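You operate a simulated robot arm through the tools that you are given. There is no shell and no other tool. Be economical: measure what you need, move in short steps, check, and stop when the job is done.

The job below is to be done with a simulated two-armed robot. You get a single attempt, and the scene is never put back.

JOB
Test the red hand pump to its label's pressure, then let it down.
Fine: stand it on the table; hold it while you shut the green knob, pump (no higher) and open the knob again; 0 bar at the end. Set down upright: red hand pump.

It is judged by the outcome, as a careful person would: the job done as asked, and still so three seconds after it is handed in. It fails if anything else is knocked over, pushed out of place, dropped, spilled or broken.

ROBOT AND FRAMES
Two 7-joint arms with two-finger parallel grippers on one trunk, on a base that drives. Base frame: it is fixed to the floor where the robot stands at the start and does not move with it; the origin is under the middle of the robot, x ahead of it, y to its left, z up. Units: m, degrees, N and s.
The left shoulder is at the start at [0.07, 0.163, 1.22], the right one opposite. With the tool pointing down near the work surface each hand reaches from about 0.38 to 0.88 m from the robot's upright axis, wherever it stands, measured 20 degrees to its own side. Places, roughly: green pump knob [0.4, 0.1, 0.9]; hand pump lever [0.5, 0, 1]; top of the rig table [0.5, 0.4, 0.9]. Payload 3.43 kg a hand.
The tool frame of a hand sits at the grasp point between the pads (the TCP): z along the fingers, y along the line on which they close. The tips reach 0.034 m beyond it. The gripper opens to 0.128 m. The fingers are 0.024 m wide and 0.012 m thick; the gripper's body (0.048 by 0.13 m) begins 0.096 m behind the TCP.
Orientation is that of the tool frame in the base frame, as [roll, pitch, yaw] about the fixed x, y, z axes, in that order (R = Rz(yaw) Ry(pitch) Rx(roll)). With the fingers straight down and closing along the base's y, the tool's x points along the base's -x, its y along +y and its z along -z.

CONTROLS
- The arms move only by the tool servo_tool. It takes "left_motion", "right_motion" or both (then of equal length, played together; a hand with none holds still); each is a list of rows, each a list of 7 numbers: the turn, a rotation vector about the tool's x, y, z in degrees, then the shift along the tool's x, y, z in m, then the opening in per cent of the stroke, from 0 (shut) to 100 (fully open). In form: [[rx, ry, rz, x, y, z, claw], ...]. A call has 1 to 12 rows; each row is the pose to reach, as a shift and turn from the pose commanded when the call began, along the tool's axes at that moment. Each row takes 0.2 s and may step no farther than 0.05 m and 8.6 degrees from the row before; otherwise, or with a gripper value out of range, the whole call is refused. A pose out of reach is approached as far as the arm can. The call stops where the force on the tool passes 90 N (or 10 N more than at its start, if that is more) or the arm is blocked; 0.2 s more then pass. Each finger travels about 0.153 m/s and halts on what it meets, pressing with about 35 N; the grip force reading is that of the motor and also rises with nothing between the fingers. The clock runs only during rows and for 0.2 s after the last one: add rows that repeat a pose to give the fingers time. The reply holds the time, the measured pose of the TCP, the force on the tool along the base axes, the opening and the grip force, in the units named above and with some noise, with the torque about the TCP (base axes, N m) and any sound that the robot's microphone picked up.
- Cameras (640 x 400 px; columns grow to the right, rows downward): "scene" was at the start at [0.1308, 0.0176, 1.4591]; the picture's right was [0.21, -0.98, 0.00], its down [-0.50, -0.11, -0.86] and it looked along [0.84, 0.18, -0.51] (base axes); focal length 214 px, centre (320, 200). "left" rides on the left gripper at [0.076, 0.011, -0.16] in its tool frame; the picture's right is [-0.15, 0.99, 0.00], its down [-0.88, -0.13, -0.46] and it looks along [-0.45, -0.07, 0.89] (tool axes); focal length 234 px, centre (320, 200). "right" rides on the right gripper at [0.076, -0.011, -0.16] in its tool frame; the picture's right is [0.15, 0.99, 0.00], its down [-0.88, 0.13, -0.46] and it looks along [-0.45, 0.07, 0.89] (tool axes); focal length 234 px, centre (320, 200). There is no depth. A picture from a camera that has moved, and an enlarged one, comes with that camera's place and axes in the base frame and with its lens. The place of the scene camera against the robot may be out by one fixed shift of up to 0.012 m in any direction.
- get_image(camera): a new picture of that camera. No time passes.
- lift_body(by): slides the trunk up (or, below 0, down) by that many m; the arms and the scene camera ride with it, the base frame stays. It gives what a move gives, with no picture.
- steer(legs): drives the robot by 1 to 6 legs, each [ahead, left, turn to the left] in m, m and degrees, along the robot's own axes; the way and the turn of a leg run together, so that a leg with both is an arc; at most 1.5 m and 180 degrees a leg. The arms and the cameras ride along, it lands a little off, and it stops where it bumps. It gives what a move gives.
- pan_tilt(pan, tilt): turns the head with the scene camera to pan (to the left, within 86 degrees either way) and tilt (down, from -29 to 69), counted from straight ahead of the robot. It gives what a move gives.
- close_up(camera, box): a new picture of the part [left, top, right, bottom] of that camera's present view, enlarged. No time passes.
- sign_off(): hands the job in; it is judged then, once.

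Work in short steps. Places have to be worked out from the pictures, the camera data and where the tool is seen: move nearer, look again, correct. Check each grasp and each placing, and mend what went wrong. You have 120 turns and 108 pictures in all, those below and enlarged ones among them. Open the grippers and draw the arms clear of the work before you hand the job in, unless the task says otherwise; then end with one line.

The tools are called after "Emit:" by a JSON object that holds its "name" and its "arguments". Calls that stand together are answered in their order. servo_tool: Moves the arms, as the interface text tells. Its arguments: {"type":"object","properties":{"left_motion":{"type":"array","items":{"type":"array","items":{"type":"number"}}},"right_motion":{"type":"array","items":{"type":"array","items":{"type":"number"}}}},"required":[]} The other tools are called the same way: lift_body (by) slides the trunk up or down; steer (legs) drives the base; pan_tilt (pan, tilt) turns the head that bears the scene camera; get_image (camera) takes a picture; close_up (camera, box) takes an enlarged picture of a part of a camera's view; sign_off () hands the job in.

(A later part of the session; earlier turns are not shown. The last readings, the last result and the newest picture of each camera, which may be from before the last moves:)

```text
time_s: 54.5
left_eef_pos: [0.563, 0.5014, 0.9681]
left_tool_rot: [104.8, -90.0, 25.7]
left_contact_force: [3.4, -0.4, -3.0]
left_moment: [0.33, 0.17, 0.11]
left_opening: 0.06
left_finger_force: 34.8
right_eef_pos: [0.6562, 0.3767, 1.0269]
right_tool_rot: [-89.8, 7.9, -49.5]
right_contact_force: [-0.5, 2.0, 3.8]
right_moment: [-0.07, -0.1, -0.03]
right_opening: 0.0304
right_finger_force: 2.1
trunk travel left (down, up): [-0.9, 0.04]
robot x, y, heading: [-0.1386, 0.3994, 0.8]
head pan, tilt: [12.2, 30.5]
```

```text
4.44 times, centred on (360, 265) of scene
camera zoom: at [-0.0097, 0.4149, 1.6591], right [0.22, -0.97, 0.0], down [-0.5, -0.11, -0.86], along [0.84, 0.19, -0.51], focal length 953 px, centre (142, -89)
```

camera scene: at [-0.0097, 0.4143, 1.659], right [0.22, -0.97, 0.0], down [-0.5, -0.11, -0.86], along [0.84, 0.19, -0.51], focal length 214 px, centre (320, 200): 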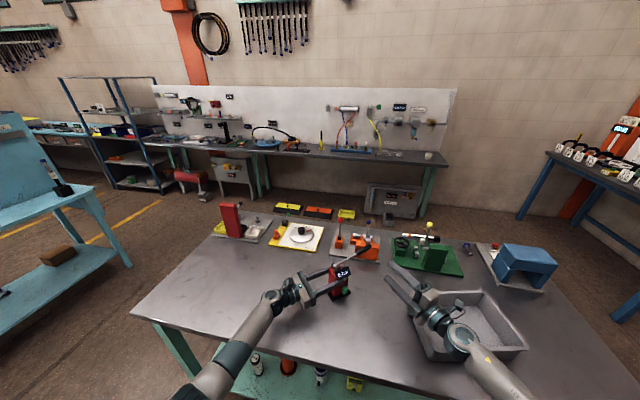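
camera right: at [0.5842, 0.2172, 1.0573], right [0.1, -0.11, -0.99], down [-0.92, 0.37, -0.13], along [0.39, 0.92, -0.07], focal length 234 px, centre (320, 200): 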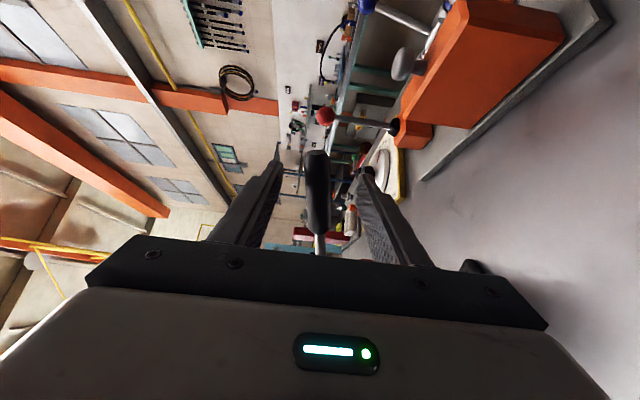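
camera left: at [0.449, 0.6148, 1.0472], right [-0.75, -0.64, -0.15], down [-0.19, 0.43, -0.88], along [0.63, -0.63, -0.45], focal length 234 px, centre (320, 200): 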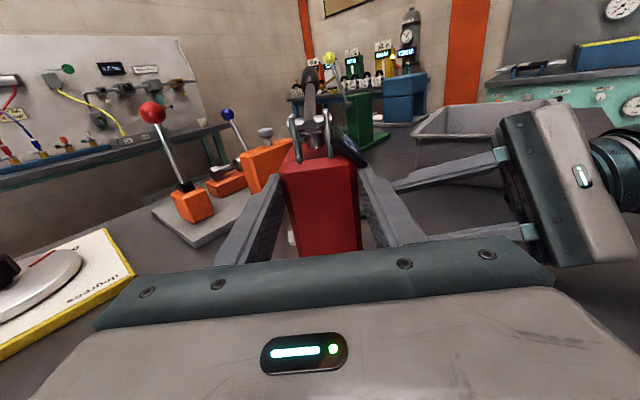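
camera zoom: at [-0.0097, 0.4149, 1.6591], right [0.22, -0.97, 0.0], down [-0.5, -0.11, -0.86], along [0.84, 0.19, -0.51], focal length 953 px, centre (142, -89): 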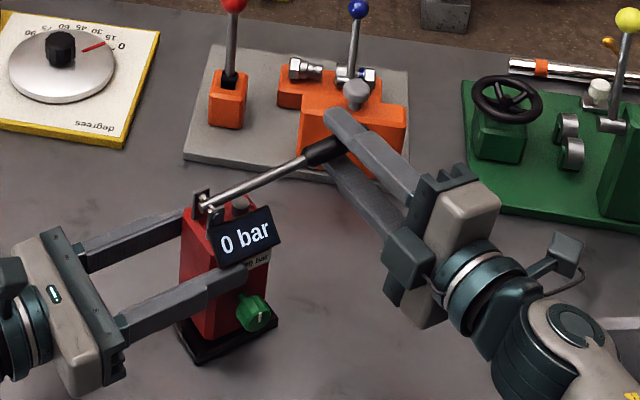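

The lever goes down with about 4 N and still 0 bar. I continue down another 12°.

Emit:
{"name": "servo_tool", "arguments": {"right_motion": [[0, 0, 4, 0.0015, 0.0095, 0, 22], [0, 0, 8, 0.0023, 0.019, 0, 22], [0, 0, 12, 0.0024, 0.0286, 0, 22]]}}

Emit:
{"name": "close_up", "arguments": {"camera": "scene", "box": [310, 220, 410, 310]}}

```text
time_s: 55.3
left_eef_pos: [0.5632, 0.5008, 0.9685]
left_tool_rot: [-70.9, -90.0, -158.5]
left_contact_force: [2.5, 0.4, -4.1]
left_moment: [0.26, 0.17, 0.27]
left_opening: 0.0596
left_finger_force: 35.2
right_eef_pos: [0.6557, 0.3767, 0.999]
right_tool_rot: [-89.8, 20.0, -49.5]
right_contact_force: [0.1, 0.3, 6.3]
right_moment: [-0.02, -0.07, -0.01]
right_opening: 0.0312
right_finger_force: 2.9
trunk travel left (down, up): [-0.9, 0.04]
robot x, y, heading: [-0.1432, 0.3931, 0.6]
head pan, tilt: [12.2, 30.5]
```

```text
4.44 times, centred on (360, 265) of scene
camera zoom: at [-0.0098, 0.4147, 1.6591], right [0.22, -0.97, 0.0], down [-0.5, -0.11, -0.86], along [0.84, 0.19, -0.51], focal length 953 px, centre (142, -89)
```

zoom: 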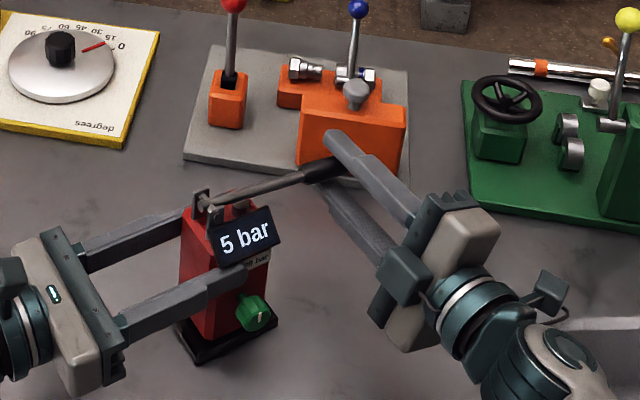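

5 bar after one stroke. I do one full cycle: up 20°, and down again.

Emit:
{"name": "servo_tool", "arguments": {"right_motion": [[0, 0, -7, -0.0042, -0.0163, 0, 22], [0, 0, -14, -0.0103, -0.0319, 0, 22], [0, 0, -20, -0.017, -0.0446, 0, 22], [0, 0, -20, -0.017, -0.0446, 0, 22], [0, 0, -14, -0.0103, -0.0319, 0, 22], [0, 0, -7, -0.0042, -0.0163, 0, 22], [0, 0, 0, 0, 0, 0, 22]]}}

Emit:
{"name": "close_up", "arguments": {"camera": "scene", "box": [310, 220, 410, 310]}}

```text
time_s: 56.9
left_eef_pos: [0.562, 0.5017, 0.969]
left_tool_rot: [107.7, -90.0, 22.8]
left_contact_force: [2.9, 0.5, -3.9]
left_moment: [0.4, 0.4, 0.18]
left_opening: 0.0597
left_finger_force: 35.0
right_eef_pos: [0.6559, 0.3771, 0.9996]
right_tool_rot: [-89.9, 20.0, -49.5]
right_contact_force: [-1.5, 1.4, 6.8]
right_moment: [-0.05, -0.14, 0.0]
right_opening: 0.0313
right_finger_force: 2.8
trunk travel left (down, up): [-0.9, 0.04]
robot x, y, heading: [-0.1476, 0.3991, 0.6]
head pan, tilt: [12.2, 30.5]
```

```text
4.44 times, centred on (360, 265) of scene
camera zoom: at [-0.01, 0.4149, 1.6592], right [0.22, -0.97, 0.0], down [-0.49, -0.11, -0.86], along [0.84, 0.19, -0.51], focal length 953 px, centre (142, -89)
```

zoom: 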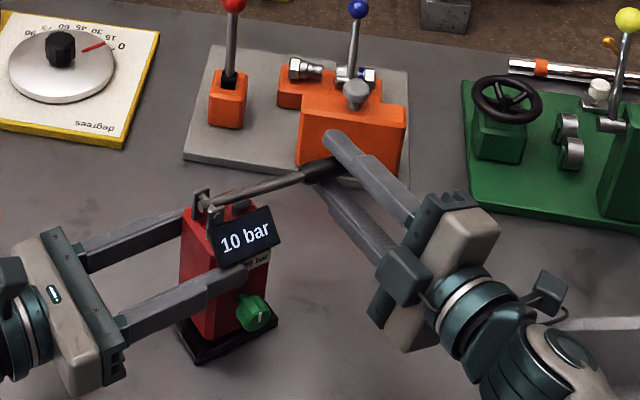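

10 bar. Same cycle again.

Emit:
{"name": "servo_tool", "arguments": {"right_motion": [[0, 0, -7, -0.0042, -0.0163, 0, 22], [0, 0, -14, -0.0103, -0.0319, 0, 22], [0, 0, -20, -0.017, -0.0446, 0, 22], [0, 0, -20, -0.017, -0.0446, 0, 22], [0, 0, -14, -0.0103, -0.0319, 0, 22], [0, 0, -7, -0.0042, -0.0163, 0, 22], [0, 0, 0, 0, 0, 0, 22]]}}

Emit:
{"name": "close_up", "arguments": {"camera": "scene", "box": [310, 220, 410, 310]}}

```text
time_s: 58.5
left_eef_pos: [0.5622, 0.5009, 0.9683]
left_tool_rot: [108.6, -89.9, 21.8]
left_contact_force: [2.7, -0.7, -2.8]
left_moment: [0.39, 0.44, 0.08]
left_opening: 0.0599
left_finger_force: 35.0
right_eef_pos: [0.6569, 0.3775, 0.998]
right_tool_rot: [-89.9, 19.9, -49.5]
right_contact_force: [-0.5, 1.2, 6.9]
right_moment: [-0.02, -0.13, 0.0]
right_opening: 0.0311
right_finger_force: 3.1
trunk travel left (down, up): [-0.9, 0.04]
robot x, y, heading: [-0.1421, 0.3951, 0.8]
head pan, tilt: [12.2, 30.5]
```

```text
4.44 times, centred on (360, 265) of scene
camera zoom: at [-0.0099, 0.4149, 1.6591], right [0.22, -0.97, 0.0], down [-0.49, -0.11, -0.86], along [0.84, 0.19, -0.51], focal length 953 px, centre (142, -89)
```

zoom: 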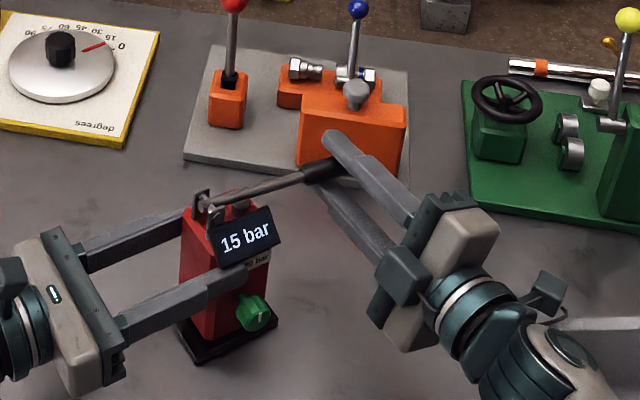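

15 bar. One last cycle to reach 20.

Emit:
{"name": "servo_tool", "arguments": {"right_motion": [[0, 0, -7, -0.0042, -0.0163, 0, 22], [0, 0, -14, -0.0103, -0.0319, 0, 22], [0, 0, -20, -0.017, -0.0446, 0, 22], [0, 0, -20, -0.017, -0.0446, 0, 22], [0, 0, -14, -0.0103, -0.0319, 0, 22], [0, 0, -7, -0.0042, -0.0163, 0, 22], [0, 0, 0, 0, 0, 0, 22]]}}

Emit:
{"name": "close_up", "arguments": {"camera": "scene", "box": [310, 220, 410, 310]}}

```text
time_s: 60.1
left_eef_pos: [0.563, 0.5015, 0.9684]
left_tool_rot: [109.0, -90.0, 21.4]
left_contact_force: [2.2, -1.5, -4.3]
left_moment: [0.39, 0.38, 0.03]
left_opening: 0.0598
left_finger_force: 35.0
right_eef_pos: [0.6556, 0.3779, 0.9995]
right_tool_rot: [-89.9, 20.0, -49.4]
right_contact_force: [0.1, 1.4, 5.4]
right_moment: [-0.02, -0.05, 0.06]
right_opening: 0.0311
right_finger_force: 2.2
trunk travel left (down, up): [-0.9, 0.04]
robot x, y, heading: [-0.1382, 0.3954, 1.0]
head pan, tilt: [12.2, 30.5]
```

```text
4.44 times, centred on (360, 265) of scene
camera zoom: at [-0.01, 0.4149, 1.6592], right [0.22, -0.97, 0.0], down [-0.49, -0.11, -0.86], along [0.84, 0.19, -0.51], focal length 953 px, centre (142, -89)
```

zoom: 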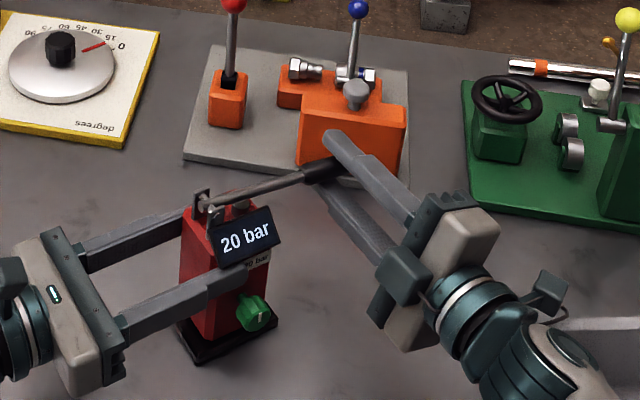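

20 bar reached. I let the lever rise back to its rest, open the fingers and withdraw straight back.

Emit:
{"name": "servo_tool", "arguments": {"right_motion": [[0, 0, -7, -0.0042, -0.0163, 0, 22], [0, 0, -14, -0.0103, -0.0319, 0, 22], [0, 0, -20, -0.017, -0.0446, 0, 22], [0, 0, -20, -0.017, -0.0446, 0, 45], [0, 0, -20, -0.017, -0.0446, 0, 45], [0, 0, -20, -0.017, -0.0446, -0.04, 45], [0, 0, -20, -0.017, -0.0446, -0.08, 45], [0, 0, -20, -0.017, -0.0446, -0.12, 45], [0, 0, -20, -0.017, -0.0446, -0.154, 40]]}}

Emit:
{"name": "get_image", "arguments": {"camera": "scene"}}

```text
time_s: 62.1
left_eef_pos: [0.5618, 0.501, 0.9696]
left_tool_rot: [-109.3, -90.0, -120.2]
left_contact_force: [0.7, 0.7, -2.6]
left_moment: [-0.08, 0.07, 0.03]
left_opening: 0.0595
left_finger_force: 34.5
right_eef_pos: [0.5354, 0.2781, 1.0466]
right_tool_rot: [-89.9, 0.0, -49.5]
right_contact_force: [0.4, 0.3, 0.0]
right_moment: [0.01, -0.01, 0.0]
right_opening: 0.0512
right_finger_force: 0.1
trunk travel left (down, up): [-0.9, 0.04]
robot x, y, heading: [-0.1387, 0.3933, 0.7]
head pan, tilt: [12.2, 30.5]
```

```text
37 pictures are left
camera scene: at [-0.0107, 0.4135, 1.6592], right [0.22, -0.97, 0.0], down [-0.49, -0.11, -0.86], along [0.84, 0.19, -0.51], focal length 214 px, centre (320, 200)
```

scene: 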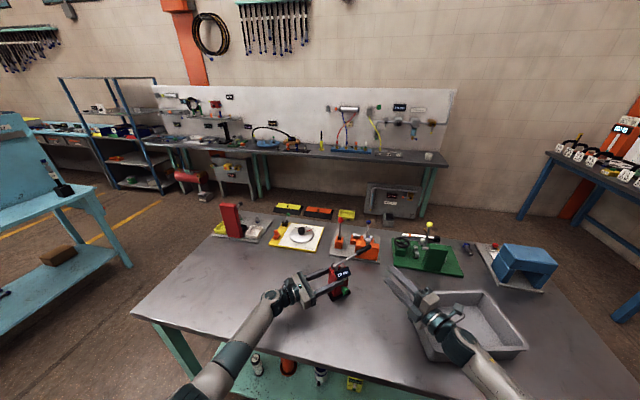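

Now to open the knob: I bring the right hand back in front of the knob, rolled +30° about the knob axis so a counter-clockwise sweep of about 90° fits.

Emit:
{"name": "servo_tool", "arguments": {"right_motion": [[-1.18, -2.04, -7.44, -0.0125, 0.012, 0.003, 40], [-2.36, -4.08, -14.87, -0.0251, 0.024, 0.006, 40], [-3.53, -6.12, -22.31, -0.0376, 0.0361, 0.009, 40], [-4.71, -8.16, -29.75, -0.0501, 0.0481, 0.012, 40], [-5.89, -10.21, -37.19, -0.0627, 0.0601, 0.0149, 40], [-7.07, -12.25, -44.63, -0.0752, 0.0722, 0.0179, 40], [-8.24, -14.29, -52.06, -0.0878, 0.0842, 0.0209, 40], [-9.42, -16.33, -59.5, -0.1003, 0.0962, 0.0239, 40]]}}

Emit:
{"name": "get_image", "arguments": {"camera": "right"}}

```text
time_s: 63.9
left_eef_pos: [0.5624, 0.502, 0.9682]
left_tool_rot: [-45.1, -89.9, 175.6]
left_contact_force: [-0.9, -0.8, -2.5]
left_moment: [-0.11, -0.02, -0.13]
left_opening: 0.0597
left_finger_force: 35.3
right_eef_pos: [0.4922, 0.3692, 0.9484]
right_tool_rot: [-118.4, -55.7, -16.3]
right_contact_force: [0.0, 0.5, 0.0]
right_moment: [0.06, -0.01, 0.0]
right_opening: 0.0512
right_finger_force: 0.2
trunk travel left (down, up): [-0.9, 0.04]
robot x, y, heading: [-0.1411, 0.3977, 0.9]
head pan, tilt: [12.2, 30.5]
```

```text
36 pictures are left
camera right: at [0.4278, 0.2472, 1.0602], right [0.64, -0.68, -0.37], down [-0.69, -0.28, -0.67], along [0.35, 0.68, -0.64], focal length 234 px, centre (320, 200)
```

right: 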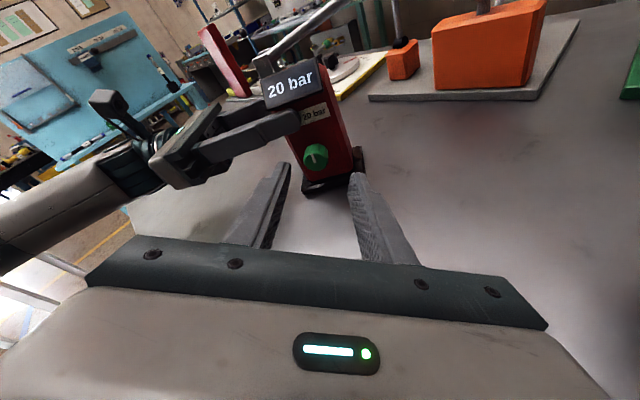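

The knob is centred. I advance 0.072 m and close on it.

Emit:
{"name": "servo_tool", "arguments": {"right_motion": [[0, 0, 0, 0, -0.001, 0.02, 38], [0, 0, 0, 0, -0.002, 0.04, 38], [0, 0, 0, 0, -0.002, 0.06, 38], [0, 0, 0, 0, -0.002, 0.072, 38]]}}

Emit:
{"name": "close_up", "arguments": {"camera": "right", "box": [240, 100, 400, 230]}}

```text
time_s: 64.9
left_eef_pos: [0.5647, 0.5012, 0.968]
left_tool_rot: [-47.4, -90.0, 177.9]
left_contact_force: [0.9, -0.1, -1.3]
left_moment: [-0.06, -0.12, -0.07]
left_opening: 0.0598
left_finger_force: 35.5
right_eef_pos: [0.5366, 0.425, 0.9308]
right_tool_rot: [-118.3, -55.5, -16.4]
right_contact_force: [-0.2, 0.6, 0.4]
right_moment: [0.0, 0.0, -0.05]
right_opening: 0.0487
right_finger_force: 0.0
trunk travel left (down, up): [-0.9, 0.04]
robot x, y, heading: [-0.1407, 0.3968, 0.9]
head pan, tilt: [12.2, 30.5]
```

```text
3.08 times, centred on (320, 165) of right
camera zoom: at [0.4715, 0.3024, 1.0414], right [0.64, -0.68, -0.37], down [-0.69, -0.28, -0.67], along [0.35, 0.68, -0.64], focal length 720 px, centre (320, 308)
```

zoom: 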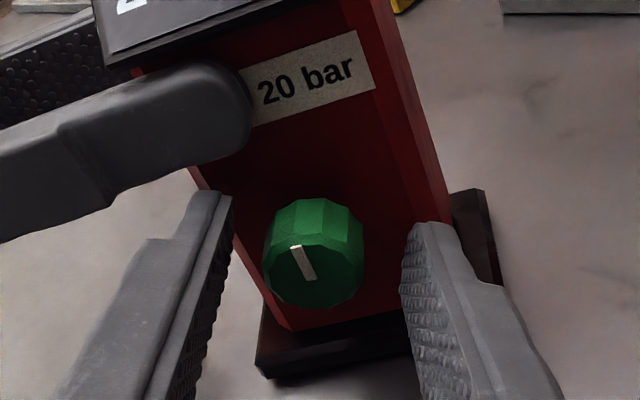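

Knob between the fingertips. I close and turn counter-clockwise 40° first.

Emit:
{"name": "servo_tool", "arguments": {"right_motion": [[0, 0, 0, 0, 0, 0, 20], [0, 0, 0, 0, 0, 0, 0], [0, 0, 0, 0, 0, 0, 0], [-2.47, 0, -7.61, -0.0001, -0.0008, 0, 0], [-4.94, 0, -15.2, -0.0002, -0.0017, 0.0001, 0], [-7.42, 0, -22.8, -0.0005, -0.0024, 0.0002, 0], [-9.89, 0, -30.4, -0.0009, -0.0032, 0.0003, 0], [-12.36, 0, -38.0, -0.0013, -0.0039, 0.0004, 0]]}}

Emit:
{"name": "get_image", "arguments": {"camera": "right"}}

```text
time_s: 66.7
left_eef_pos: [0.5625, 0.5011, 0.9689]
left_tool_rot: [11.6, -90.0, 119.0]
left_contact_force: [11.5, -10.7, -8.4]
left_moment: [-0.43, -0.33, 0.79]
left_opening: 0.0597
left_finger_force: 34.7
right_eef_pos: [0.5309, 0.4278, 0.9321]
right_tool_rot: [149.9, -69.6, 69.1]
right_contact_force: [-13.4, 13.0, 7.2]
right_moment: [0.39, -0.28, 0.55]
right_opening: 0.0273
right_finger_force: 34.6
trunk travel left (down, up): [-0.9, 0.04]
robot x, y, heading: [-0.1408, 0.3937, 0.9]
head pan, tilt: [12.2, 30.5]
```

```text
34 pictures are left
camera right: at [0.4135, 0.3693, 1.0495], right [0.65, -0.69, 0.31], down [-0.37, -0.65, -0.66], along [0.66, 0.32, -0.68], focal length 234 px, centre (320, 200)
```

right: 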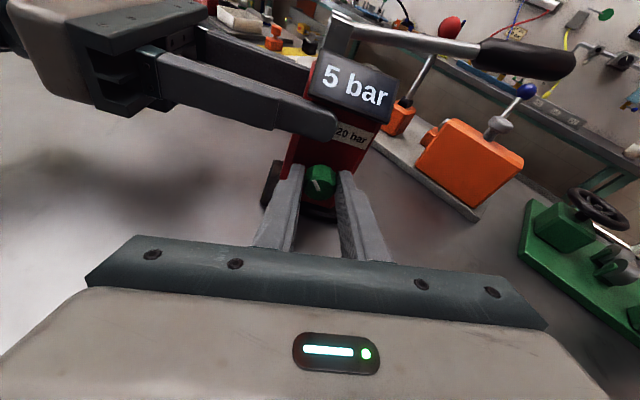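

Pressure is falling (5 bar). I continue counter-clockwise another 48°, relieving the sideways force slightly.

Emit:
{"name": "servo_tool", "arguments": {"right_motion": [[-2.47, 0, -7.61, -0.0001, -0.0018, 0, 0], [-4.94, 0, -15.2, -0.0002, -0.0032, 0.0001, 0], [-7.42, 0, -22.8, -0.0005, -0.0044, 0.0002, 0], [-9.89, 0, -30.4, -0.0009, -0.0052, 0.0003, 0], [-12.36, 0, -38.0, -0.0013, -0.0059, 0.0004, 0], [-14.83, 0, -45.6, -0.0019, -0.0065, 0.0006, 0]]}}

Emit:
{"name": "get_image", "arguments": {"camera": "right"}}

```text
time_s: 68.1
left_eef_pos: [0.5624, 0.5, 0.9671]
left_tool_rot: [-19.7, -90.0, 150.2]
left_contact_force: [6.6, -13.3, -6.3]
left_moment: [-0.31, -0.23, 0.43]
left_opening: 0.0597
left_finger_force: 35.4
right_eef_pos: [0.5283, 0.4328, 0.9286]
right_tool_rot: [100.9, -30.1, 109.5]
right_contact_force: [-7.4, 14.0, 3.0]
right_moment: [0.17, -0.12, 0.53]
right_opening: 0.0273
right_finger_force: 35.1
trunk travel left (down, up): [-0.9, 0.04]
robot x, y, heading: [-0.137, 0.3985, 0.7]
head pan, tilt: [12.2, 30.5]
```

```text
33 pictures are left
camera right: at [0.3605, 0.4315, 0.983], right [0.3, -0.28, 0.91], down [-0.11, -0.96, -0.26], along [0.95, -0.02, -0.31], focal length 234 px, centre (320, 200)
```

right: 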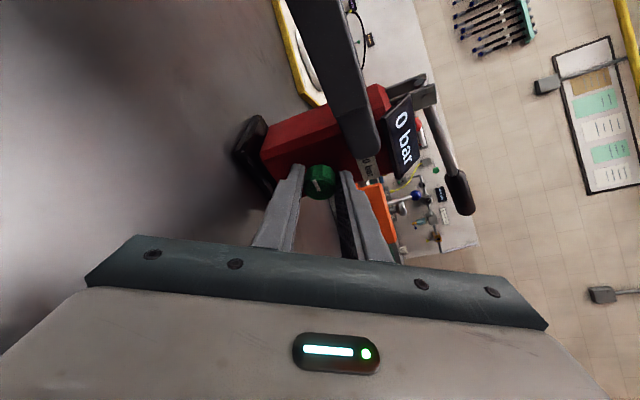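

0 bar. I turn a last 6° toward the stop, then release the knob and withdraw the right hand.

Emit:
{"name": "servo_tool", "arguments": {"right_motion": [[-1.85, 0, -5.7, 0, -0.0006, 0, 0], [-1.85, 0, -5.7, 0, -0.0006, 0, 30], [-1.85, 0, -5.7, 0, -0.0006, 0, 35], [-1.85, 0, -5.7, 0, -0.0006, -0.03, 38], [-1.85, 0, -5.7, 0, -0.0006, -0.07, 38], [-1.85, 0, -5.7, 0, -0.0006, -0.1, 38]]}}

Emit:
{"name": "close_up", "arguments": {"camera": "right", "box": [240, 60, 440, 230]}}

Emit:
{"name": "get_image", "arguments": {"camera": "scene"}}

```text
time_s: 69.5
left_eef_pos: [0.5624, 0.5012, 0.9693]
left_tool_rot: [73.8, -90.0, 56.7]
left_contact_force: [-0.1, 1.3, -2.0]
left_moment: [-0.01, 0.17, -0.05]
left_opening: 0.0598
left_finger_force: 35.0
right_eef_pos: [0.4389, 0.3903, 0.9455]
right_tool_rot: [98.5, -24.6, 110.5]
right_contact_force: [0.9, -0.4, -0.4]
right_moment: [-0.03, 0.0, -0.03]
right_opening: 0.0489
right_finger_force: 0.1
trunk travel left (down, up): [-0.9, 0.04]
robot x, y, heading: [-0.1426, 0.3949, 0.8]
head pan, tilt: [12.2, 30.5]
```

```text
2.35 times, centred on (340, 145) of right
camera zoom: at [0.267, 0.3931, 0.9888], right [0.23, -0.21, 0.95], down [-0.09, -0.98, -0.19], along [0.97, -0.04, -0.25], focal length 551 px, centre (273, 329)
```

zoom: 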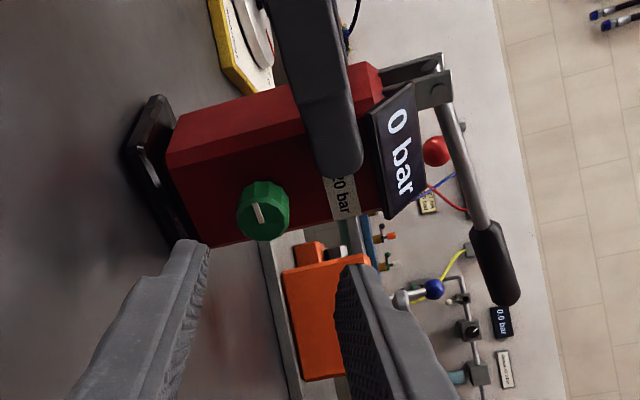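

```text
31 pictures are left
camera scene: at [-0.0103, 0.4142, 1.6591], right [0.22, -0.97, 0.0], down [-0.49, -0.11, -0.86], along [0.84, 0.19, -0.51], focal length 214 px, centre (320, 200)
```

scene: 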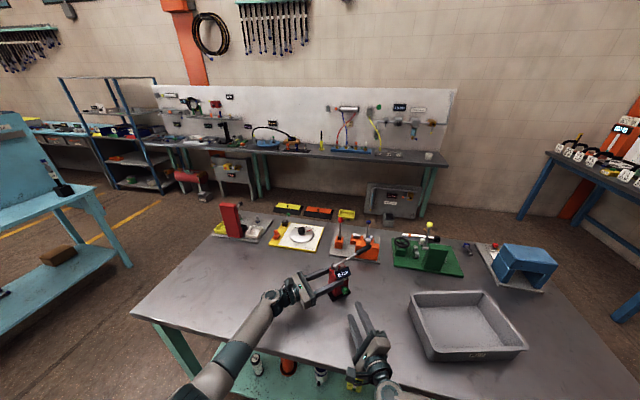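

Knob is open and the display shows 0 bar. I raise the right hand clear while opening the left gripper, letting the pump stand by itself.

Emit:
{"name": "servo_tool", "arguments": {"right_motion": [[0, 0, 0, 0.0, 0.0, -0.02, 38], [0, 0, 0, 0.012, 0.027, -0.04, 38], [0, 0, 0, 0.025, 0.054, -0.06, 38], [0, 0, 0, 0.037, 0.081, -0.07, 38], [0, 0, 0, 0.05, 0.108, -0.07, 38], [0, 0, 0, 0.062, 0.135, -0.07, 38]], "left_motion": [[0, 0, 0, 0, 0, 0, 50], [0, 0, 0, 0, 0, 0, 55], [0, 0, 0, 0, 0, 0, 60], [0, 0, 0, 0, 0, 0, 70], [0, 0, 0, 0, 0, 0, 75], [0, 0, 0, 0, 0, 0, 75]]}}

Emit:
{"name": "close_up", "arguments": {"camera": "scene", "box": [270, 230, 410, 330]}}

```text
time_s: 70.9
left_eef_pos: [0.5634, 0.5018, 0.9685]
left_tool_rot: [126.9, -90.0, 3.7]
left_contact_force: [0.6, 0.7, -0.4]
left_moment: [0.01, 0.01, 0.01]
left_opening: 0.0959
left_finger_force: 0.0
right_eef_pos: [0.3946, 0.3681, 1.1001]
right_tool_rot: [98.6, -24.6, 110.7]
right_contact_force: [-0.4, 0.2, -0.9]
right_moment: [0.01, 0.0, 0.01]
right_opening: 0.0488
right_finger_force: 0.1
trunk travel left (down, up): [-0.9, 0.04]
robot x, y, heading: [-0.1414, 0.3948, 0.7]
head pan, tilt: [12.2, 30.5]
```

```text
4.00 times, centred on (340, 280) of scene
camera zoom: at [-0.0097, 0.4149, 1.659], right [0.22, -0.97, 0.0], down [-0.5, -0.11, -0.86], along [0.84, 0.19, -0.51], focal length 858 px, centre (240, -120)
```

zoom: 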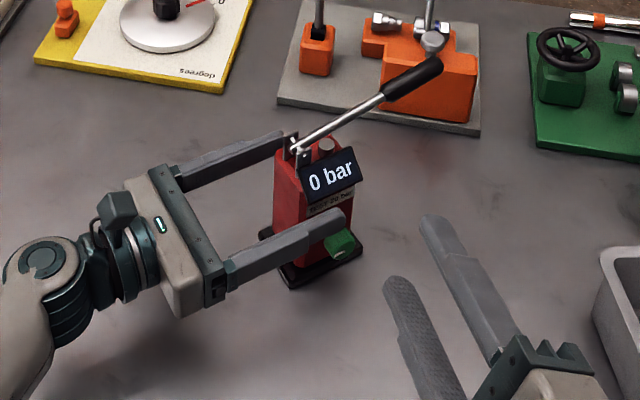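

The pump stands on its own. I withdraw the left hand along its tool axis by 0.18 m, then raise it.

Emit:
{"name": "servo_tool", "arguments": {"left_motion": [[0, 0, 0, 0, 0, -0.04, 80], [0, 0, 0, 0, 0, -0.08, 80], [0, 0, 0, 0, 0, -0.12, 80], [0, 0, 0, 0, 0, -0.16, 80], [0, 0, 0, 0.04, 0, -0.17, 80], [0, 0, 0, 0.08, 0, -0.17, 80], [0, 0, 0, 0.12, 0, -0.17, 80], [0, 0, 0, 0.16, 0, -0.17, 80]]}}

Emit:
{"name": "get_image", "arguments": {"camera": "scene"}}

```text
time_s: 72.7
left_eef_pos: [0.4507, 0.6314, 1.129]
left_tool_rot: [-128.4, -89.9, -101.2]
left_contact_force: [0.4, 0.1, 0.5]
left_moment: [-0.01, 0.01, 0.02]
left_opening: 0.1023
left_finger_force: 0.1
right_eef_pos: [0.3932, 0.3688, 1.0996]
right_tool_rot: [98.5, -24.6, 110.6]
right_contact_force: [-0.3, 0.0, -0.4]
right_moment: [0.0, -0.04, -0.01]
right_opening: 0.0487
right_finger_force: 0.1
trunk travel left (down, up): [-0.9, 0.04]
robot x, y, heading: [-0.1398, 0.3971, 0.6]
head pan, tilt: [12.2, 30.5]
```

```text
29 pictures are left
camera scene: at [-0.01, 0.4148, 1.659], right [0.22, -0.97, 0.0], down [-0.49, -0.11, -0.86], along [0.84, 0.19, -0.51], focal length 214 px, centre (320, 200)
```

scene: 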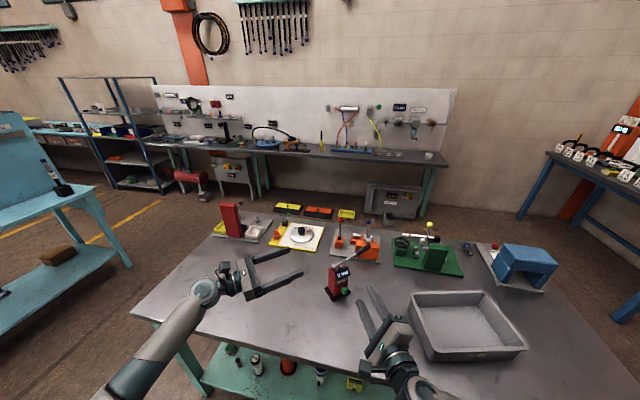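

The pump task itself is done: standing, 0 bar. Next I'll put the tray back; I zoom on it to measure its displacement.

Emit:
{"name": "close_up", "arguments": {"camera": "scene", "box": [390, 270, 550, 380]}}

Emit:
{"name": "close_up", "arguments": {"camera": "scene", "box": [300, 230, 380, 310]}}

```text
3.64 times, centred on (470, 325) of scene
camera zoom: at [-0.01, 0.4148, 1.659], right [0.22, -0.97, 0.0], down [-0.49, -0.11, -0.86], along [0.84, 0.19, -0.51], focal length 780 px, centre (-226, -254)
```

zoom: 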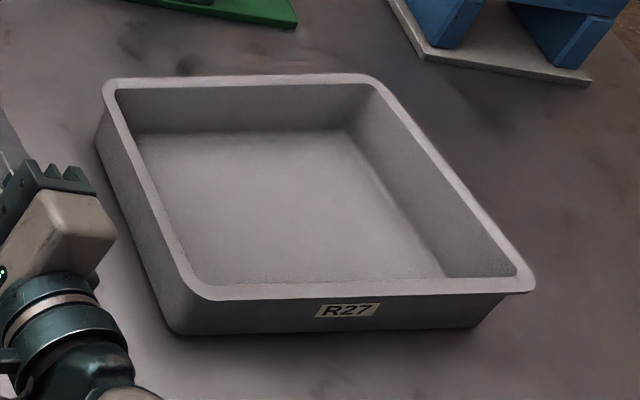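

```text
5.00 times, centred on (340, 270) of scene
camera zoom: at [-0.01, 0.4148, 1.659], right [0.22, -0.97, 0.0], down [-0.49, -0.11, -0.86], along [0.84, 0.19, -0.51], focal length 1072 px, centre (220, -150)
```

zoom: 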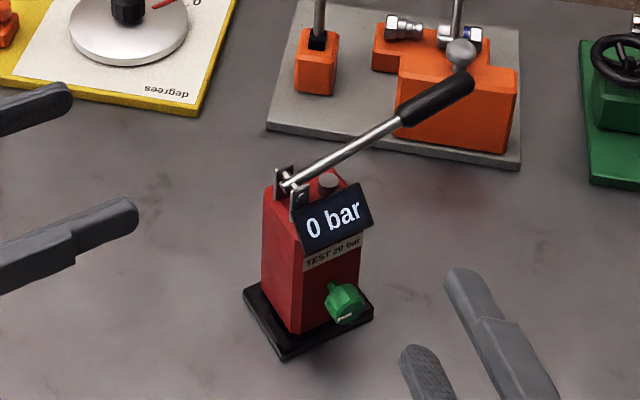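

Computed from the pictures, the tray must move about (−0.04, +0.075) m and turn about −16° to return to its original place (centre ≈[0.491, 0.099], yaw ≈−3°). I'll pinch its left wall with the right hand pointing down; first I swing that hand clear and start rotating it.

Emit:
{"name": "servo_tool", "arguments": {"right_motion": [[5.49, 2.79, -5.54, -0.0223, 0.0225, -0.0114, 40], [10.98, 5.57, -11.08, -0.0445, 0.045, -0.0229, 40], [16.47, 8.36, -16.62, -0.0668, 0.0675, -0.0343, 40], [21.96, 11.15, -22.16, -0.089, 0.09, -0.0457, 40], [27.45, 13.93, -27.7, -0.1113, 0.1125, -0.0571, 40], [32.94, 16.72, -33.24, -0.1335, 0.135, -0.0686, 40], [38.43, 19.51, -38.78, -0.1558, 0.1575, -0.08, 40], [43.92, 22.29, -44.32, -0.178, 0.18, -0.0914, 40]]}}

Emit:
{"name": "servo_tool", "arguments": {"right_motion": [[5.49, 2.79, -5.54, 0, 0, 0, 40], [10.98, 5.57, -11.08, 0, 0, 0, 40], [16.47, 8.36, -16.62, 0, 0, 0, 40], [21.96, 11.15, -22.16, 0, 0, 0, 40], [27.45, 13.93, -27.7, 0, 0, 0, 40], [32.94, 16.72, -33.24, 0, 0, 0, 40], [38.43, 19.51, -38.78, 0, 0, 0, 40]]}}

Emit:
{"name": "get_image", "arguments": {"camera": "right"}}

```text
time_s: 74.5
left_eef_pos: [0.4477, 0.6281, 1.1312]
left_tool_rot: [-86.0, -89.7, -143.6]
left_contact_force: [-0.6, -0.6, -0.2]
left_moment: [0.09, 0.01, 0.08]
left_opening: 0.1026
left_finger_force: 0.1
right_eef_pos: [0.4157, 0.1839, 1.1978]
right_tool_rot: [127.0, -1.0, 152.2]
right_contact_force: [-0.5, 0.0, -0.3]
right_moment: [0.04, -0.09, -0.02]
right_opening: 0.0512
right_finger_force: 0.1
right hand out of reach, approached as far as the arm can: row 6, 7, 8
trunk travel left (down, up): [-0.9, 0.04]
robot x, y, heading: [-0.1417, 0.395, 1.0]
head pan, tilt: [12.2, 30.5]
```

```text
time_s: 76.1
left_eef_pos: [0.4536, 0.6329, 1.1279]
left_tool_rot: [43.0, -89.9, 87.5]
left_contact_force: [-0.2, -0.2, 0.5]
left_moment: [-0.04, -0.02, -0.03]
left_opening: 0.1025
left_finger_force: 0.1
right_eef_pos: [0.42, 0.1893, 1.1948]
right_tool_rot: [168.5, 3.3, -165.4]
right_contact_force: [-0.3, 0.1, -0.3]
right_moment: [0.02, 0.02, 0.0]
right_opening: 0.0511
right_finger_force: 0.1
trunk travel left (down, up): [-0.9, 0.04]
robot x, y, heading: [-0.1399, 0.3954, 0.8]
head pan, tilt: [12.2, 30.5]
```

```text
26 pictures are left
camera right: at [0.35, 0.1269, 1.345], right [-0.4, 0.9, 0.19], down [0.82, 0.25, 0.52], along [0.42, 0.36, -0.83], focal length 234 px, centre (320, 200)
```

right: 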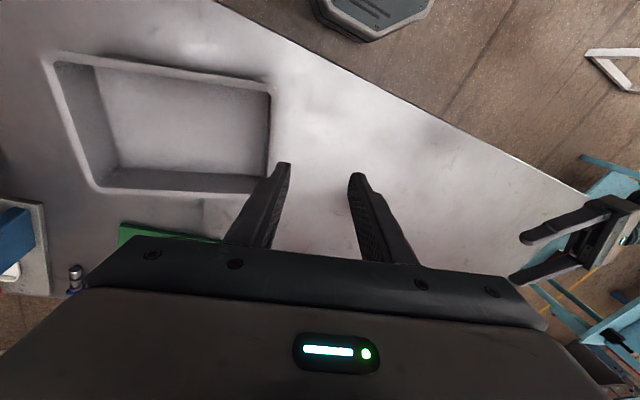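

Nearly aligned. I remove the remaining tilt and move above the left wall's middle at about [0.488, 0.163], z≈1.02.

Emit:
{"name": "servo_tool", "arguments": {"right_motion": [[2.9, 0.8, 0.5, -0.0098, -0.0154, 0.0332, 40], [5.8, 1.65, 1.0, -0.0196, -0.0308, 0.0664, 40], [8.7, 2.5, 1.4, -0.0294, -0.0461, 0.0996, 40], [11.5, 3.3, 1.8, -0.0392, -0.0615, 0.1328, 40], [11.5, 3.3, 1.8, -0.049, -0.0769, 0.166, 40]]}}

Emit:
{"name": "get_image", "arguments": {"camera": "right"}}

```text
time_s: 77.3
left_eef_pos: [0.4529, 0.63, 1.1282]
left_tool_rot: [56.2, -90.0, 74.3]
left_contact_force: [-0.8, -0.5, -0.7]
left_moment: [-0.02, 0.0, -0.02]
left_opening: 0.1022
left_finger_force: 0.1
right_eef_pos: [0.4894, 0.1606, 1.0196]
right_tool_rot: [-180.0, -0.2, -166.8]
right_contact_force: [-0.3, 1.1, -0.3]
right_moment: [-0.02, 0.0, -0.02]
right_opening: 0.0513
right_finger_force: 0.0
trunk travel left (down, up): [-0.9, 0.04]
robot x, y, heading: [-0.1377, 0.3981, 0.8]
head pan, tilt: [12.2, 30.5]
```

```text
25 pictures are left
camera right: at [0.4186, 0.1334, 1.1799], right [-0.37, 0.93, 0.0], down [0.83, 0.33, 0.45], along [0.42, 0.17, -0.89], focal length 234 px, centre (320, 200)
```

right: 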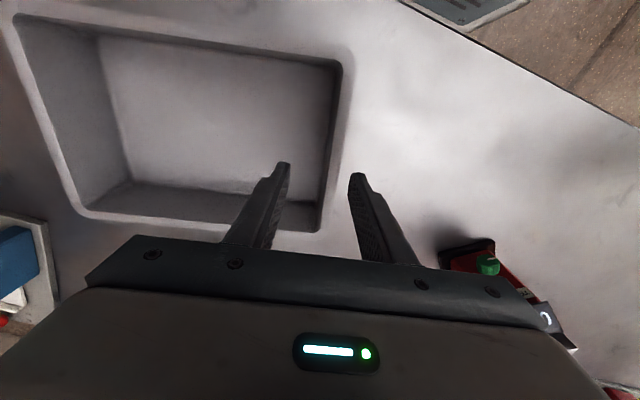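

The rim is about 1 cm toward tool +y. I shift that and descend so the tips just straddle the wall, then check.

Emit:
{"name": "servo_tool", "arguments": {"right_motion": [[0, 0, 0, 0, 0.01, 0.02, 40], [0, 0, 0, 0, 0.01, 0.045, 40], [0, 0, 0, 0, 0.01, 0.06, 40]]}}

Emit:
{"name": "get_image", "arguments": {"camera": "right"}}

```text
time_s: 78.1
left_eef_pos: [0.4517, 0.6307, 1.1281]
left_tool_rot: [-61.6, -89.9, -168.0]
left_contact_force: [-0.3, 0.0, -0.3]
left_moment: [-0.01, 0.01, 0.0]
left_opening: 0.1024
left_finger_force: 0.1
right_eef_pos: [0.4846, 0.1702, 0.9611]
right_tool_rot: [179.9, -0.2, -166.9]
right_contact_force: [-0.1, -0.2, 0.3]
right_moment: [0.0, 0.03, -0.02]
right_opening: 0.0513
right_finger_force: 0.1
trunk travel left (down, up): [-0.9, 0.04]
robot x, y, heading: [-0.1408, 0.3966, 0.5]
head pan, tilt: [12.2, 30.5]
```

```text
24 pictures are left
camera right: at [0.4142, 0.1431, 1.1207], right [-0.37, 0.93, 0.0], down [0.83, 0.33, 0.45], along [0.42, 0.17, -0.89], focal length 234 px, centre (320, 200)
```

right: 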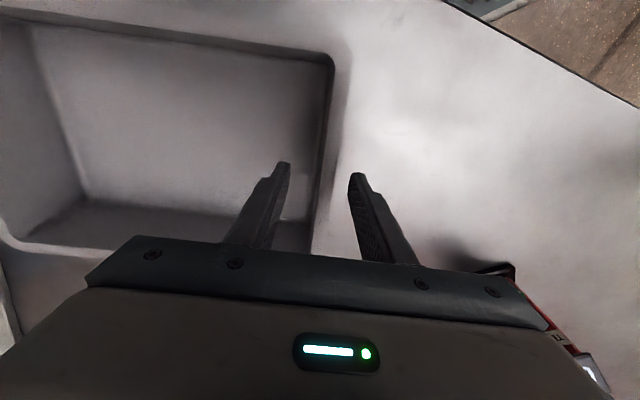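

The wall lies between the fingers. I descend 0.033 m and close on it.

Emit:
{"name": "servo_tool", "arguments": {"right_motion": [[0, 0, 0, 0, 0.003, 0.018, 40], [0, 0, 0, 0, 0.003, 0.033, 40], [0, 0, 0, 0, 0.003, 0.033, 20], [0, 0, 0, 0, 0.003, 0.033, 0], [0, 0, 0, 0, 0.003, 0.033, 0]]}}

Emit:
{"name": "get_image", "arguments": {"camera": "scene"}}

```text
time_s: 79.3
left_eef_pos: [0.452, 0.6301, 1.1286]
left_tool_rot: [122.7, -90.0, 7.7]
left_contact_force: [-0.2, -0.4, 0.1]
left_moment: [-0.02, 0.0, -0.01]
left_opening: 0.1026
left_finger_force: 0.1
right_eef_pos: [0.4828, 0.1743, 0.9277]
right_tool_rot: [179.9, -0.2, -166.9]
right_contact_force: [0.4, 0.5, 0.4]
right_moment: [-0.25, -0.28, 0.24]
right_opening: 0.0037
right_finger_force: 35.4
trunk travel left (down, up): [-0.9, 0.04]
robot x, y, heading: [-0.1375, 0.3961, 0.6]
head pan, tilt: [12.2, 30.5]
```

```text
23 pictures are left
camera scene: at [-0.0098, 0.4147, 1.6591], right [0.22, -0.97, 0.0], down [-0.49, -0.11, -0.86], along [0.84, 0.19, -0.51], focal length 214 px, centre (320, 200)
```

scene: 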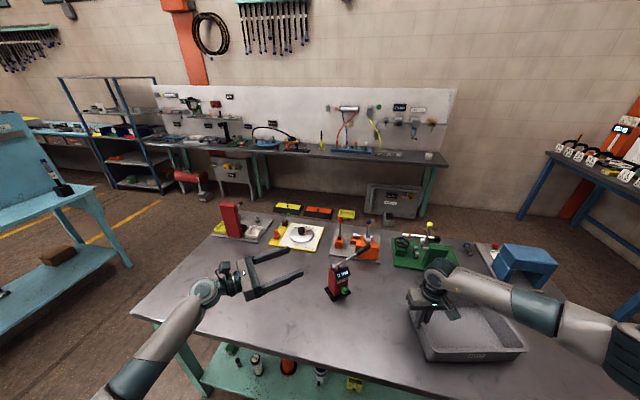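

The thin wall (≈4 mm) is held. I slide the tray by (+0.006, +0.082) at the grip with a −16° turn to bring it to its original place.

Emit:
{"name": "servo_tool", "arguments": {"right_motion": [[0, 0, 2, -0.003, 0.0098, 0, 0], [0, 0, 4, -0.0061, 0.0196, 0, 0], [0, 0, 6, -0.0092, 0.0294, 0, 0], [0, 0, 8, -0.0122, 0.0393, 0, 0], [0, 0, 10, -0.0153, 0.0491, 0, 0], [0, 0, 12, -0.0183, 0.0589, 0, 0], [0, 0, 14, -0.0214, 0.0687, 0, 0], [0, 0, 16, -0.0244, 0.0785, 0, 0]]}}

Emit:
{"name": "close_up", "arguments": {"camera": "scene", "box": [370, 270, 550, 390]}}

```text
time_s: 81.1
left_eef_pos: [0.4523, 0.6317, 1.1274]
left_tool_rot: [144.3, -90.0, -13.9]
left_contact_force: [0.7, 0.4, -0.2]
left_moment: [0.0, 0.0, 0.01]
left_opening: 0.1022
left_finger_force: 0.1
right_eef_pos: [0.4894, 0.2565, 0.9279]
right_tool_rot: [179.9, -0.3, 177.1]
right_contact_force: [0.7, -1.0, 0.7]
right_moment: [0.37, 0.0, 0.01]
right_opening: 0.0037
right_finger_force: 35.3
trunk travel left (down, up): [-0.9, 0.04]
robot x, y, heading: [-0.1422, 0.3922, 0.9]
head pan, tilt: [12.2, 30.5]
```

```text
3.33 times, centred on (460, 330) of scene
camera zoom: at [-0.0094, 0.4151, 1.659], right [0.22, -0.97, 0.0], down [-0.5, -0.11, -0.86], along [0.84, 0.19, -0.51], focal length 715 px, centre (-147, -233)
```

zoom: 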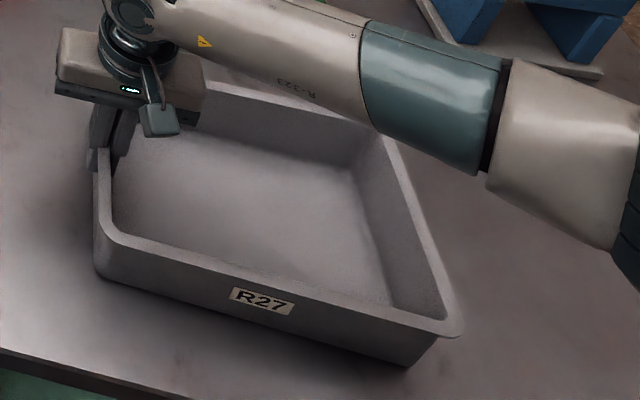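

By the same measure the tray is now about 1.3 cm too far in +y and 1° off. I nudge it back (−0.011 m, −1°), then release and lift the hand.

Emit:
{"name": "servo_tool", "arguments": {"right_motion": [[0, 0, 0.5, -0.002, -0.0055, 0, 0], [0, 0, 1, -0.004, -0.011, 0, 0], [0, 0, 1, -0.004, -0.011, 0, 15], [0, 0, 1, -0.004, -0.011, 0, 30], [0, 0, 1, -0.004, -0.011, 0, 30], [0, 0, 1, -0.004, -0.011, -0.04, 30], [0, 0, 1, -0.004, -0.011, -0.09, 30], [0, 0, 1, -0.004, -0.011, -0.14, 30], [0, 0, 1, -0.004, -0.011, -0.19, 30], [0, 0, 1, -0.004, -0.011, -0.24, 30], [0, 0, 1, -0.004, -0.011, -0.29, 40], [0, 0, 1, -0.004, -0.011, -0.34, 40]], "left_motion": [[0, 0, 0, 0, 0, 0, 80], [0, 0, 0, 0, 0, 0, 80], [0, 0, 0, 0, 0, 0, 80], [0, 0, 0, 0, 0, 0, 80], [0, 0, 0, 0, 0, 0, 80], [0, 0, 0, 0.04, 0, 0, 80], [0, 0, 0, 0.08, 0, 0, 80], [0, 0, 0, 0.12, 0, 0, 80], [0, 0, 0, 0.16, 0, 0, 80], [0, 0, 0, 0.2, 0, 0, 80], [0, 0, 0, 0.24, 0, 0, 80], [0, 0, 0, 0.28, 0, 0, 80]]}}

Emit:
{"name": "get_image", "arguments": {"camera": "scene"}}

```text
time_s: 83.7
left_eef_pos: [0.4516, 0.6306, 1.4091]
left_tool_rot: [-27.5, -89.8, 157.9]
left_contact_force: [0.3, -0.4, 0.0]
left_moment: [0.0, 0.0, 0.0]
left_opening: 0.1022
left_finger_force: 0.1
right_eef_pos: [0.4924, 0.2454, 1.2676]
right_tool_rot: [-180.0, -0.3, 176.1]
right_contact_force: [0.5, 0.1, 0.3]
right_moment: [-0.02, 0.03, 0.04]
right_opening: 0.0511
right_finger_force: 0.1
trunk travel left (down, up): [-0.9, 0.04]
robot x, y, heading: [-0.1426, 0.3975, 0.6]
head pan, tilt: [12.2, 30.5]
```

```text
21 pictures are left
camera scene: at [-0.0101, 0.4145, 1.659], right [0.22, -0.97, 0.0], down [-0.49, -0.11, -0.86], along [0.84, 0.19, -0.51], focal length 214 px, centre (320, 200)
```

scene: 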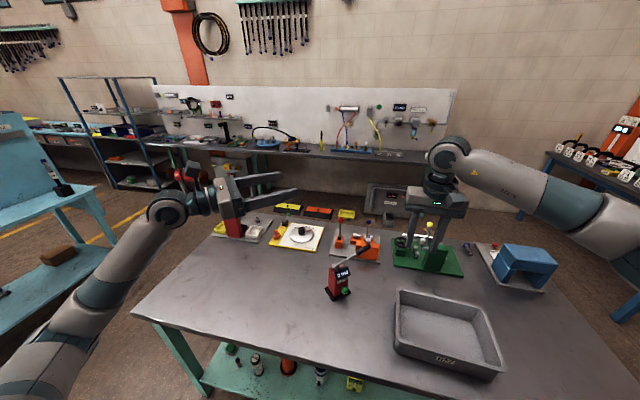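

I retract both arms toward their starting places, higher up, so I can return to the starting viewpoint and compare the tray directly with the first picture.

Emit:
{"name": "servo_tool", "arguments": {"right_motion": [[0, 0, 0, 0.029, 0.0092, -0.0286, 50], [0, 0, 0, 0.058, 0.0184, -0.0571, 50], [0, 0, 0, 0.087, 0.0276, -0.0857, 50], [0, 0, 0, 0.116, 0.0369, -0.1143, 60], [0, 0, 0, 0.145, 0.0461, -0.1429, 60], [0, 0, 0, 0.174, 0.0553, -0.1714, 60], [0, 0, 0, 0.203, 0.0645, -0.2, 60]], "left_motion": [[0, 0, 0, 0, 0, -0.02, 80], [0, 0, 0, 0, 0, -0.045, 80], [0, 0, 0, 0, 0, -0.07, 80], [0, 0, 0, 0, 0, -0.09, 80], [0, 0, 0, 0, 0, -0.11, 80], [0, 0, 0, 0, 0, -0.13, 80], [0, 0, 0, 0, 0, -0.15, 80]]}}

Emit:
{"name": "steer", "arguments": {"legs": [[0, -0.396, 0], [0.14, 0, 0], [0, 0, -0.7]]}}

Emit:
{"name": "lift_body", "arguments": {"by": -0.2}}

Emit:
{"name": "get_image", "arguments": {"camera": "scene"}}

```text
time_s: 85.3
left_eef_pos: [0.3525, 0.7459, 1.4101]
left_tool_rot: [-19.2, -89.8, 149.6]
left_contact_force: [0.1, 0.0, -0.5]
left_moment: [-0.04, -0.01, 0.0]
left_opening: 0.1025
left_finger_force: 0.1
right_eef_pos: [0.2928, 0.3254, 1.47]
right_tool_rot: [-180.0, -0.1, 176.1]
right_contact_force: [-1.3, 0.0, 0.8]
right_moment: [0.01, -0.02, 0.02]
right_opening: 0.0769
right_finger_force: 0.1
trunk travel left (down, up): [-0.9, 0.04]
robot x, y, heading: [-0.1397, 0.3959, 0.3]
head pan, tilt: [12.2, 30.5]
```

```text
time_s: 89.1
left_eef_pos: [0.5056, 0.3396, 1.4081]
left_tool_rot: [46.1, -90.0, 83.7]
left_contact_force: [-0.1, 1.4, 0.3]
left_moment: [0.01, 0.01, 0.0]
left_opening: 0.1026
left_finger_force: 0.1
right_eef_pos: [0.4413, -0.0803, 1.4665]
right_tool_rot: [-179.8, -0.3, 175.2]
right_contact_force: [0.8, 0.7, 0.2]
right_moment: [0.0, 0.03, 0.01]
right_opening: 0.0765
right_finger_force: 0.1
trunk travel left (down, up): [-0.9, 0.04]
robot x, y, heading: [0.0037, -0.0019, -0.5]
head pan, tilt: [12.2, 30.5]
```

```text
time_s: 91.2
left_eef_pos: [0.5052, 0.3397, 1.21]
left_tool_rot: [126.6, -89.9, 2.9]
left_contact_force: [-0.9, 0.0, 0.1]
left_moment: [0.01, 0.01, -0.03]
left_opening: 0.1025
left_finger_force: 0.1
right_eef_pos: [0.4409, -0.0812, 1.2685]
right_tool_rot: [179.9, -0.2, 175.2]
right_contact_force: [-0.2, -0.6, 0.6]
right_moment: [0.0, 0.02, 0.05]
right_opening: 0.0766
right_finger_force: 0.1
trunk travel left (down, up): [-0.7, 0.24]
robot x, y, heading: [0.0037, -0.0011, -0.1]
head pan, tilt: [12.2, 30.5]
```

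```text
20 pictures are left
camera scene: at [0.1354, 0.0148, 1.4592], right [0.21, -0.98, 0.0], down [-0.5, -0.11, -0.86], along [0.84, 0.18, -0.51], focal length 214 px, centre (320, 200)
```

scene: 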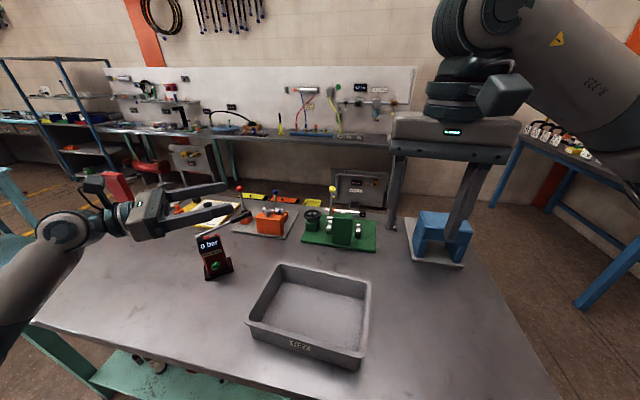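

The viewpoint matches the start to within a pixel or so. I take the same enlarged box for direct comparison.

Emit:
{"name": "close_up", "arguments": {"camera": "scene", "box": [240, 250, 400, 370]}}

Emit:
{"name": "close_up", "arguments": {"camera": "scene", "box": [180, 190, 260, 290]}}

```text
3.33 times, centred on (320, 310) of scene
camera zoom: at [0.1354, 0.0148, 1.4592], right [0.21, -0.98, 0.0], down [-0.5, -0.11, -0.86], along [0.84, 0.18, -0.51], focal length 715 px, centre (320, -167)
```

zoom: 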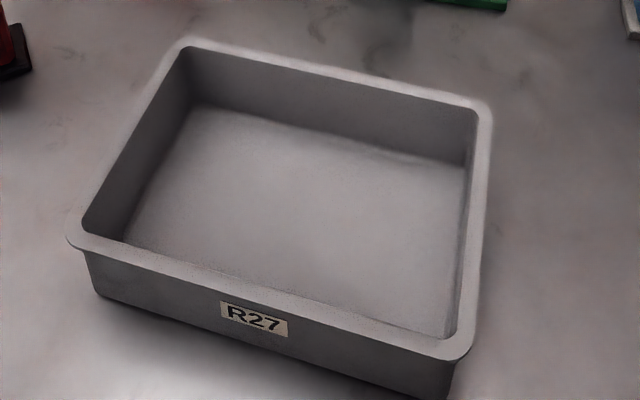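

```text
4.00 times, centred on (220, 240) of scene
camera zoom: at [0.1354, 0.0148, 1.4592], right [0.21, -0.98, 0.0], down [-0.5, -0.11, -0.86], along [0.84, 0.18, -0.51], focal length 858 px, centre (720, 40)
```

zoom: 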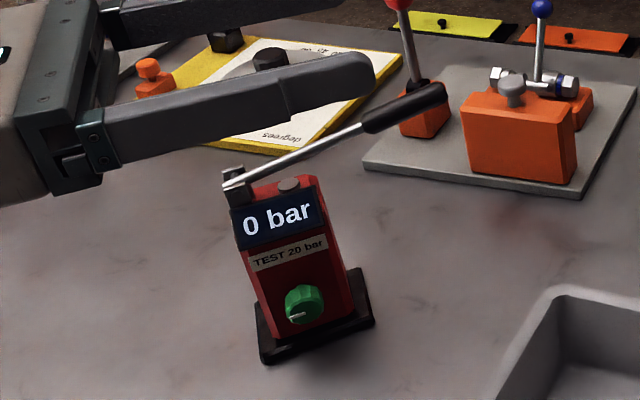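

Pump shows 0 bar and stands well. After accounting for small camera shift, the tray is still about 13 mm too far in +y and 4–5 mm in +x. I bring the right hand over its right wall to pinch it and correct.

Emit:
{"name": "servo_tool", "arguments": {"right_motion": [[0, 0, -0.3, -0.0067, 0.0083, 0.04, 50], [0, 0, -0.6, -0.0133, 0.0165, 0.08, 40], [0, 0, -0.9, -0.02, 0.0248, 0.12, 40], [0, 0, -1.2, -0.0267, 0.033, 0.16, 40], [0, 0, -1.5, -0.0333, 0.0413, 0.2, 40], [0, 0, -1.8, -0.04, 0.0495, 0.238, 40]]}}

Emit:
{"name": "get_image", "arguments": {"camera": "right"}}

```text
time_s: 92.6
left_eef_pos: [0.5048, 0.3394, 1.2093]
left_tool_rot: [-4.8, -90.0, 134.4]
left_contact_force: [-0.4, 0.5, -0.1]
left_moment: [-0.01, 0.05, -0.02]
left_opening: 0.1024
left_finger_force: 0.0
right_eef_pos: [0.4837, -0.034, 1.0295]
right_tool_rot: [-179.9, -0.1, 177.0]
right_contact_force: [-0.4, 1.0, -0.1]
right_moment: [-0.01, 0.04, 0.02]
right_opening: 0.0514
right_finger_force: 0.1
trunk travel left (down, up): [-0.7, 0.24]
robot x, y, heading: [0.0075, -0.0027, -0.4]
head pan, tilt: [12.2, 30.5]
```

```text
17 pictures are left
camera right: at [0.4089, -0.0414, 1.189], right [-0.1, 1.0, 0.0], down [0.89, 0.08, 0.45], along [0.45, 0.04, -0.89], focal length 234 px, centre (320, 200)
```

right: 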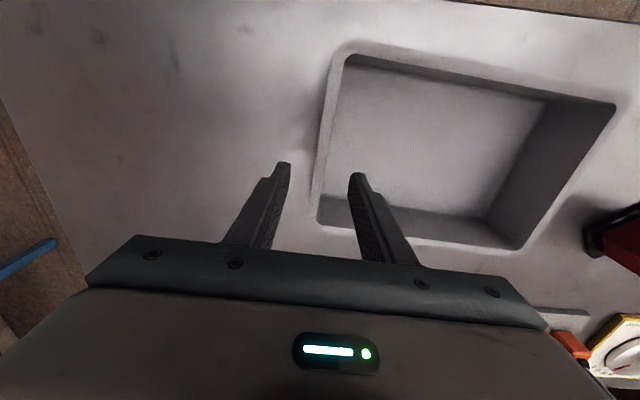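

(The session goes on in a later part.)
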